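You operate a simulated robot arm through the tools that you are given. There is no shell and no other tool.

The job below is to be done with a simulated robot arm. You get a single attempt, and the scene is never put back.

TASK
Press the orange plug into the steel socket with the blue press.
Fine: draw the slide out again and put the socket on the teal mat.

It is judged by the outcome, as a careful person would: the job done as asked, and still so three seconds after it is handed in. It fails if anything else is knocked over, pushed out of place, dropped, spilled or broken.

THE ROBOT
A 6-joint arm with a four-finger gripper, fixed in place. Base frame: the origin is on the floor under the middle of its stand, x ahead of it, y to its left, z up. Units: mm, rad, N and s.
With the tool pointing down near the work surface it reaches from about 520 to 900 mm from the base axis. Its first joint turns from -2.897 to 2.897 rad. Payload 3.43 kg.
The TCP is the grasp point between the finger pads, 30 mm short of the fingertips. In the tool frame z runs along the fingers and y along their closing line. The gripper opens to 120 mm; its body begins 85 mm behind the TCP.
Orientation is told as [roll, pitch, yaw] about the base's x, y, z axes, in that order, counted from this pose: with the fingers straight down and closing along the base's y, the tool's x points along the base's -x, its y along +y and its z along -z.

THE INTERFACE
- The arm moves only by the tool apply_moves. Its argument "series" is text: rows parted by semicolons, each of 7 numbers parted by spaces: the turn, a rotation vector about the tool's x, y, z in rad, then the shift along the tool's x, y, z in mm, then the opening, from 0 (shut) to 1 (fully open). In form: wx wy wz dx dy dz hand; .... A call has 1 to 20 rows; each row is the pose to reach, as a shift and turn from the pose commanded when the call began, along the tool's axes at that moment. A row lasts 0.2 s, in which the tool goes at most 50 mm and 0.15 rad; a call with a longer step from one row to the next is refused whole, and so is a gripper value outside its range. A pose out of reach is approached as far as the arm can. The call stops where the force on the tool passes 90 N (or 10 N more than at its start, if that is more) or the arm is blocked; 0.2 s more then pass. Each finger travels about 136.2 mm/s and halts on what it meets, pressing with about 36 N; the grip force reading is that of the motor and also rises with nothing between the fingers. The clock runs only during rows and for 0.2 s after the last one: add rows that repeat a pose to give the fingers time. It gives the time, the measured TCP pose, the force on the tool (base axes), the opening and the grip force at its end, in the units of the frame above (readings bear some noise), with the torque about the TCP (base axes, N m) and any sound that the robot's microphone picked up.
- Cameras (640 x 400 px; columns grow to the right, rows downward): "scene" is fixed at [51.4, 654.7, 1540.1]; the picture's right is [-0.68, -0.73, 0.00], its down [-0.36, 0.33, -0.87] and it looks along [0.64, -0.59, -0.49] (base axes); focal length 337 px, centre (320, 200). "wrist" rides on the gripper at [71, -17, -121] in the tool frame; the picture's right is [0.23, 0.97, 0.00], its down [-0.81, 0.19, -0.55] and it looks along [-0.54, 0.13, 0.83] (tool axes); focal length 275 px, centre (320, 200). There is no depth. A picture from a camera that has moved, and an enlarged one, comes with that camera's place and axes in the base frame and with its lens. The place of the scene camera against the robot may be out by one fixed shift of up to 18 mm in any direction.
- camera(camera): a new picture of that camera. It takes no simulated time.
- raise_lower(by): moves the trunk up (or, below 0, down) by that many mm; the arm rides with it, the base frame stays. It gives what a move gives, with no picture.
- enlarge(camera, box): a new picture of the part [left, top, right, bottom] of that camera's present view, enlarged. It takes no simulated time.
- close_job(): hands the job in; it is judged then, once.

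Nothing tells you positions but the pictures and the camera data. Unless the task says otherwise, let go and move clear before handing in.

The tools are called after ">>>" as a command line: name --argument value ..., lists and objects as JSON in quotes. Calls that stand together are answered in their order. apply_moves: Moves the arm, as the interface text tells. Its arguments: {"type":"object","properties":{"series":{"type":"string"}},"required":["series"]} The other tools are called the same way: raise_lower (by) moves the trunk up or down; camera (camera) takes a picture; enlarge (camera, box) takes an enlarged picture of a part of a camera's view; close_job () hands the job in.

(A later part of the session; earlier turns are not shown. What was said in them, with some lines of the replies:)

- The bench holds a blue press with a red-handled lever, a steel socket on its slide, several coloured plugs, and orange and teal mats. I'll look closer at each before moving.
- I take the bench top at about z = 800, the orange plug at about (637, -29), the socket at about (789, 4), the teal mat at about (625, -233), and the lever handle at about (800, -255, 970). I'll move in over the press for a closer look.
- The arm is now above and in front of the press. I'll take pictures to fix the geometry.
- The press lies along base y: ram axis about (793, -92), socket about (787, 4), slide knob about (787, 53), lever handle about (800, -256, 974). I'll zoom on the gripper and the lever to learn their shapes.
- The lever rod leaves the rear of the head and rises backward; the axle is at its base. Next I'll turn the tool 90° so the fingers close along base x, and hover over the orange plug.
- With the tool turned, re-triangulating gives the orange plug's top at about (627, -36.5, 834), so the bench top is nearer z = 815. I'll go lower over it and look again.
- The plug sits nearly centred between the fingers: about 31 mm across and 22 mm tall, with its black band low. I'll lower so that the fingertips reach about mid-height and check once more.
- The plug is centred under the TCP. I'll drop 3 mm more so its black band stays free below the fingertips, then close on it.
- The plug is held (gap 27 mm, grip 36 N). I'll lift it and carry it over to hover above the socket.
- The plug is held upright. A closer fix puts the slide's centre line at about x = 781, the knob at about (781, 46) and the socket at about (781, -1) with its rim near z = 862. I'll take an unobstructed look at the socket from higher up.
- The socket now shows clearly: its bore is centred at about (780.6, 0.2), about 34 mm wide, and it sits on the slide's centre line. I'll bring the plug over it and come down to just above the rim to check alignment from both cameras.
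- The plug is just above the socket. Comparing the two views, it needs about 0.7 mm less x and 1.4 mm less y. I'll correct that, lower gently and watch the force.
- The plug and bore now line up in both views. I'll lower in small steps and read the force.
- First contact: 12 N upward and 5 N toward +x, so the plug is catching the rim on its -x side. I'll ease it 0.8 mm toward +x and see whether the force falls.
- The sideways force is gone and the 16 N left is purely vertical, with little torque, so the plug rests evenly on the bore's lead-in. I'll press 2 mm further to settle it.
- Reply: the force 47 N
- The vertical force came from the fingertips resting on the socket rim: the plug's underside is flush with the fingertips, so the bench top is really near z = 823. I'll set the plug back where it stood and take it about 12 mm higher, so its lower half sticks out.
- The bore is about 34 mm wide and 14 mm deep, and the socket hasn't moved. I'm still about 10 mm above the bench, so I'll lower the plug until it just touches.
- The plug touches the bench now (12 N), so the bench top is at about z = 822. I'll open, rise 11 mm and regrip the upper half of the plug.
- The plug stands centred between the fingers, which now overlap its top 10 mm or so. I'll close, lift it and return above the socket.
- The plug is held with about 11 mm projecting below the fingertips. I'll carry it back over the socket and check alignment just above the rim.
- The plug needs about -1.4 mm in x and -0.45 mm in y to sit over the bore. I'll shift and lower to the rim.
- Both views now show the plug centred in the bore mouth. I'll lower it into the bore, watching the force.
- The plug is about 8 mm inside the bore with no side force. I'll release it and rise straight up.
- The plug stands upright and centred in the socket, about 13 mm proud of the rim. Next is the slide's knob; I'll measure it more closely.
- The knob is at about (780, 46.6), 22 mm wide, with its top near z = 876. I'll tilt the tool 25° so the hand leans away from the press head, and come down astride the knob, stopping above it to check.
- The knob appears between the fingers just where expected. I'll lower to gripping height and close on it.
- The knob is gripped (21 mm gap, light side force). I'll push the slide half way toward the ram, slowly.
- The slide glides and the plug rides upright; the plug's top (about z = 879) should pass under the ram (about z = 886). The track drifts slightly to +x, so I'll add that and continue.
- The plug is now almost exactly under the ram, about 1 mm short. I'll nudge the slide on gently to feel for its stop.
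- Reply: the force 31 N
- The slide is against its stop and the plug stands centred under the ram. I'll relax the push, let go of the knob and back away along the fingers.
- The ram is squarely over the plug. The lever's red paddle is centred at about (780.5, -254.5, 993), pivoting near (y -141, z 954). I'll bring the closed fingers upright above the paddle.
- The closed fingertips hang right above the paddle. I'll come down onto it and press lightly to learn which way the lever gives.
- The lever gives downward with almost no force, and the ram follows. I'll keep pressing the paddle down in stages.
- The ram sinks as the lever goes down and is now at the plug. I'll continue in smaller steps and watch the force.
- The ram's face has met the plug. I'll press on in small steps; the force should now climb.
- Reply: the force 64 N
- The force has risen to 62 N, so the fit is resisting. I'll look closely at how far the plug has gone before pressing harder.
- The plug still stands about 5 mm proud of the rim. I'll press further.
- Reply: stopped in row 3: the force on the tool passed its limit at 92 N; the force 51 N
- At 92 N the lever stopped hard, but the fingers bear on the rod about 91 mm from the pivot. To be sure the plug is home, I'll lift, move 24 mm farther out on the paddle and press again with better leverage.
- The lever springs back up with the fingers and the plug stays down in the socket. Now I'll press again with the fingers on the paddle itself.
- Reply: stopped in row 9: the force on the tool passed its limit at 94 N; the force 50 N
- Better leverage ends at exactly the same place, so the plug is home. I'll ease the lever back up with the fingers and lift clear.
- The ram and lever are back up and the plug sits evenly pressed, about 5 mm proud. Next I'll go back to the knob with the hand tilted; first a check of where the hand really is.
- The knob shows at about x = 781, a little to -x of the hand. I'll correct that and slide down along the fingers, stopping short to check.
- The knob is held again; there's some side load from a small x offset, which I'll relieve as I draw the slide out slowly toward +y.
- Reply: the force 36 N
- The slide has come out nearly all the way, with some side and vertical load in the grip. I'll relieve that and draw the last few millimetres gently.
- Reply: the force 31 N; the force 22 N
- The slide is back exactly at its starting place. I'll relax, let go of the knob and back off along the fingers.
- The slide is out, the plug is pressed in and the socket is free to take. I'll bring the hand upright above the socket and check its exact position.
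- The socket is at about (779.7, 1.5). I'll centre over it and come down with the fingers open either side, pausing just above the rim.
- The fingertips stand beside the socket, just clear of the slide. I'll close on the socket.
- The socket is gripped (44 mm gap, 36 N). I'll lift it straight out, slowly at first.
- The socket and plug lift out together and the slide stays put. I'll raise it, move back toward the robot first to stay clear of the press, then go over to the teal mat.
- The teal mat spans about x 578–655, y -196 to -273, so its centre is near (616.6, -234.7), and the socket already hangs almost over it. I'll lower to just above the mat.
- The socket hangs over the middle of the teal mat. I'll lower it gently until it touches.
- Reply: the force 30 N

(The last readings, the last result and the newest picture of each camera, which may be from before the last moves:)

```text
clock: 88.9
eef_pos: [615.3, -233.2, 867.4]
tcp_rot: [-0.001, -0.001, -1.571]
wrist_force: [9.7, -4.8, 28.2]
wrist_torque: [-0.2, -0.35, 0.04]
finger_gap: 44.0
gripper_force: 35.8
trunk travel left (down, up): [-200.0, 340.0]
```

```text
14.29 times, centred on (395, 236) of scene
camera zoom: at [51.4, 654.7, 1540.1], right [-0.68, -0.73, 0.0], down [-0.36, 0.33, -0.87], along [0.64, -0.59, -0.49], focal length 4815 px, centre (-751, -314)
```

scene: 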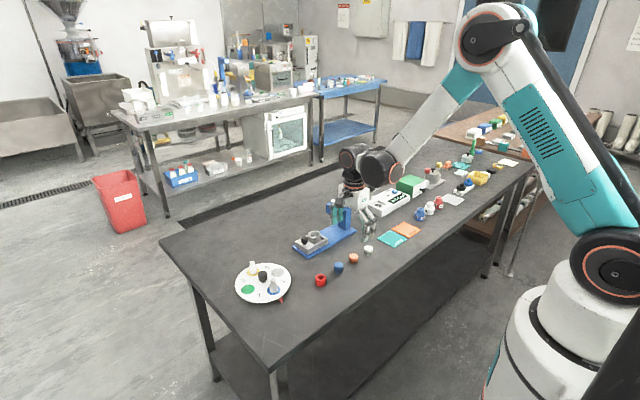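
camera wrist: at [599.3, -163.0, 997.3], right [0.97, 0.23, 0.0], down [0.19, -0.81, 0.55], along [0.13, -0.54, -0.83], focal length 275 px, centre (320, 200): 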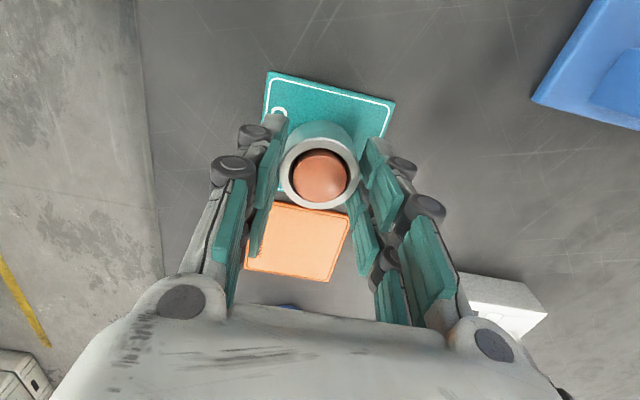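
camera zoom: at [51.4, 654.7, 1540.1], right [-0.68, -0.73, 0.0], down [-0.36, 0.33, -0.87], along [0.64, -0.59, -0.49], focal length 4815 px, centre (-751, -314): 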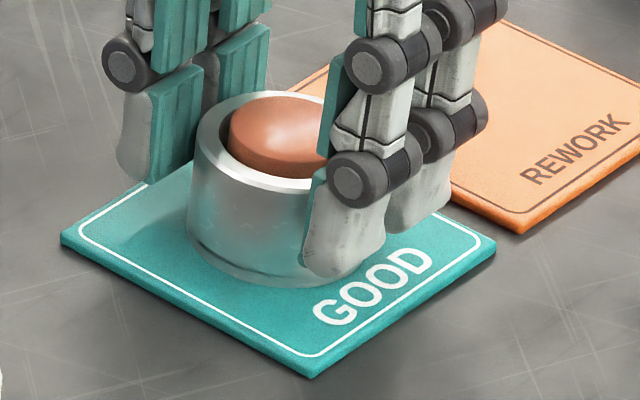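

The socket has landed on the mat (28 N). I'll ease the pressure, open the fingers and rise straight up.

>>> apply_moves --series "0 0 0 0 0 -1.4 0; 0 0 0 0 0 -1.6 0.3; 0 0 0 0 0 -1.6 0.45; 0 0 0 0 0 -1.6 0.6; 0 0 0 0 0 -1.6 0.6; 0 0 0 0 0 -10 0.6; 0 0 0 0 0 -35 0.6; 0 0 0 0 0 -70 0.6; 0 0 0 0 0 -110 0.6; 0 0 0 0 0 -110 0.6"

>>> camera --camera "wrist"

>>> enlarge --camera "scene" --box '[375, 210, 420, 255]'

>>> camera --camera "scene"

```text
clock: 91.1
eef_pos: [615.5, -233.9, 976.1]
tcp_rot: [0.001, 0.0, -1.57]
wrist_force: [0.8, -0.2, 0.1]
wrist_torque: [0.01, -0.01, 0.01]
finger_gap: 71.9
gripper_force: 0.1
trunk travel left (down, up): [-200.0, 340.0]
```

```text
taken
camera wrist: at [599.0, -161.4, 1096.9], right [0.97, 0.23, 0.0], down [0.19, -0.81, 0.55], along [0.13, -0.54, -0.83], focal length 275 px, centre (320, 200)
```

wrist: 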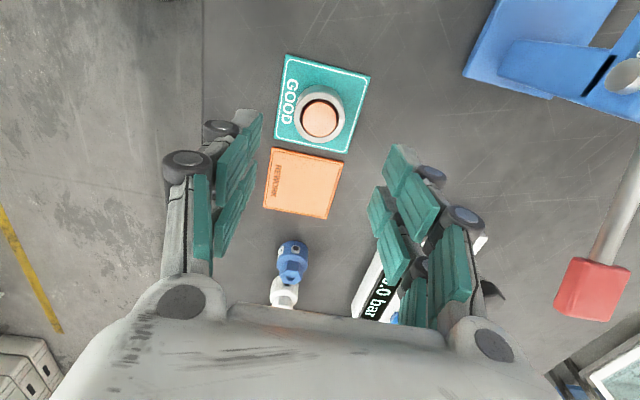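

```text
8.89 times, centred on (398, 232) of scene
camera zoom: at [51.4, 654.7, 1540.1], right [-0.68, -0.73, 0.0], down [-0.36, 0.33, -0.87], along [0.64, -0.59, -0.49], focal length 2996 px, centre (-369, -89)
```

zoom: 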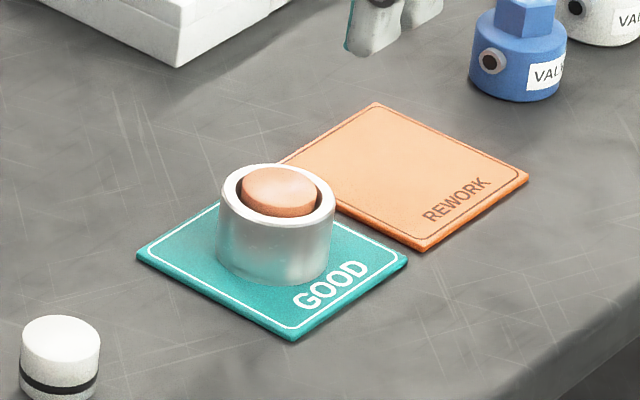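

```text
taken
```

scene: 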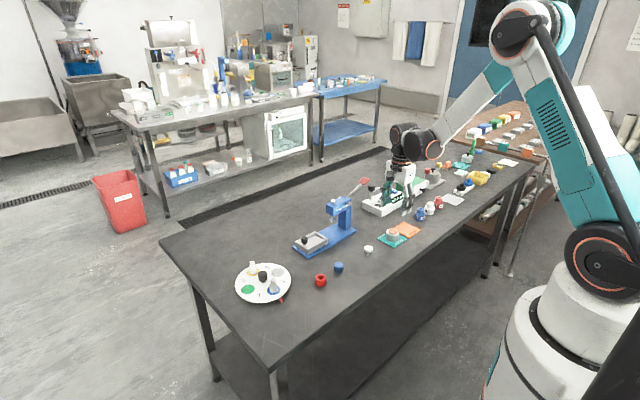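

The socket with its plug stands level on the teal mat, the slide is out and the lever is up; nothing else has moved. I'll raise the arm well clear and take a last look at the press.

>>> apply_moves --series "0 0 0 0 0 -40 0.6; 0 0 0 0 -20 -80 0.6; 0 0 0 0 -50 -110 0.6; 0 0 0 0 -80 -130 0.6; 0 0 0 0 -80 -130 0.6"

>>> enlarge --camera "scene" --box '[285, 165, 435, 260]'

>>> enlarge --camera "scene" --box '[375, 215, 415, 250]'

```text
clock: 92.3
eef_pos: [537.2, -236.1, 1107.2]
tcp_rot: [-0.001, -0.002, -1.569]
wrist_force: [0.5, 0.8, 0.2]
wrist_torque: [0.02, 0.01, 0.0]
finger_gap: 71.8
gripper_force: 0.1
trunk travel left (down, up): [-200.0, 340.0]
```

```text
4.21 times, centred on (360, 212) of scene
camera zoom: at [51.4, 654.7, 1540.1], right [-0.68, -0.73, 0.0], down [-0.36, 0.33, -0.87], along [0.64, -0.59, -0.49], focal length 1419 px, centre (152, 147)
```

zoom: 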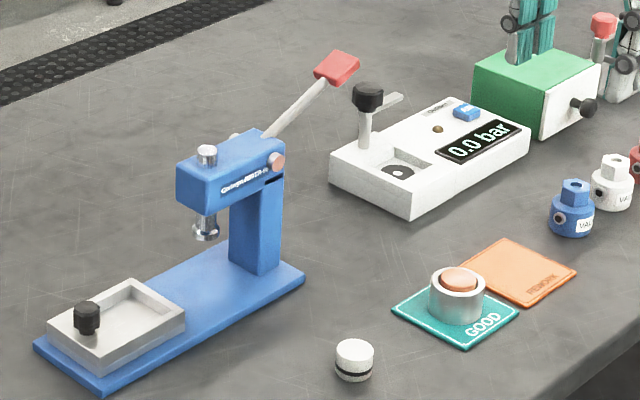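

```text
11.43 times, centred on (395, 232) of scene
camera zoom: at [51.4, 654.7, 1540.1], right [-0.68, -0.73, 0.0], down [-0.36, 0.33, -0.87], along [0.64, -0.59, -0.49], focal length 3852 px, centre (-537, -171)
```

zoom: 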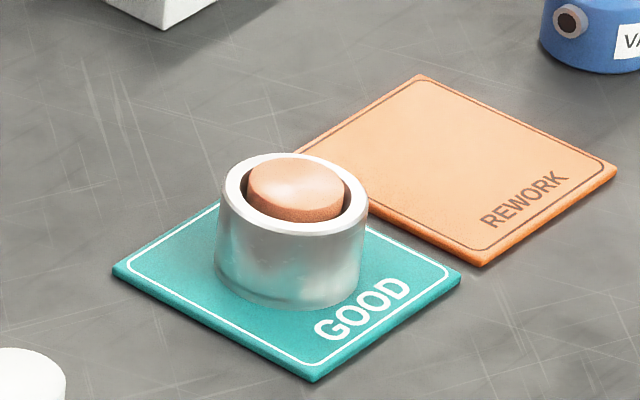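

The plug is pressed home in the socket, the socket stands on the teal mat marked GOOD, and the slide is drawn out with the lever up. The arm is clear and nothing else was disturbed, so I'm handing in.

>>> close_job

```text
The job is handed in.
```

The orange plug is pressed into the steel socket, and the socket is standing on the teal mat. I drew the press slide back out to where it started, the lever is up, and the arm is clear. The last pictures show nothing else moved.

- **Seating:** I pressed twice, the second time farther out on the handle for more leverage. Both times the lever stopped hard at the same point, at just over 90 N. The plug stands about 5 mm above the rim. I took that as fully seated, but I couldn't see the bottom of the bore to confirm it.
- **First attempt:** I first gripped the plug too low, and the fingertips touched the socket rim with about 45 N before any of the plug went in. That nudged the socket by under 1 mm in its pocket. I put the plug back, regripped it higher and inserted it cleanly.
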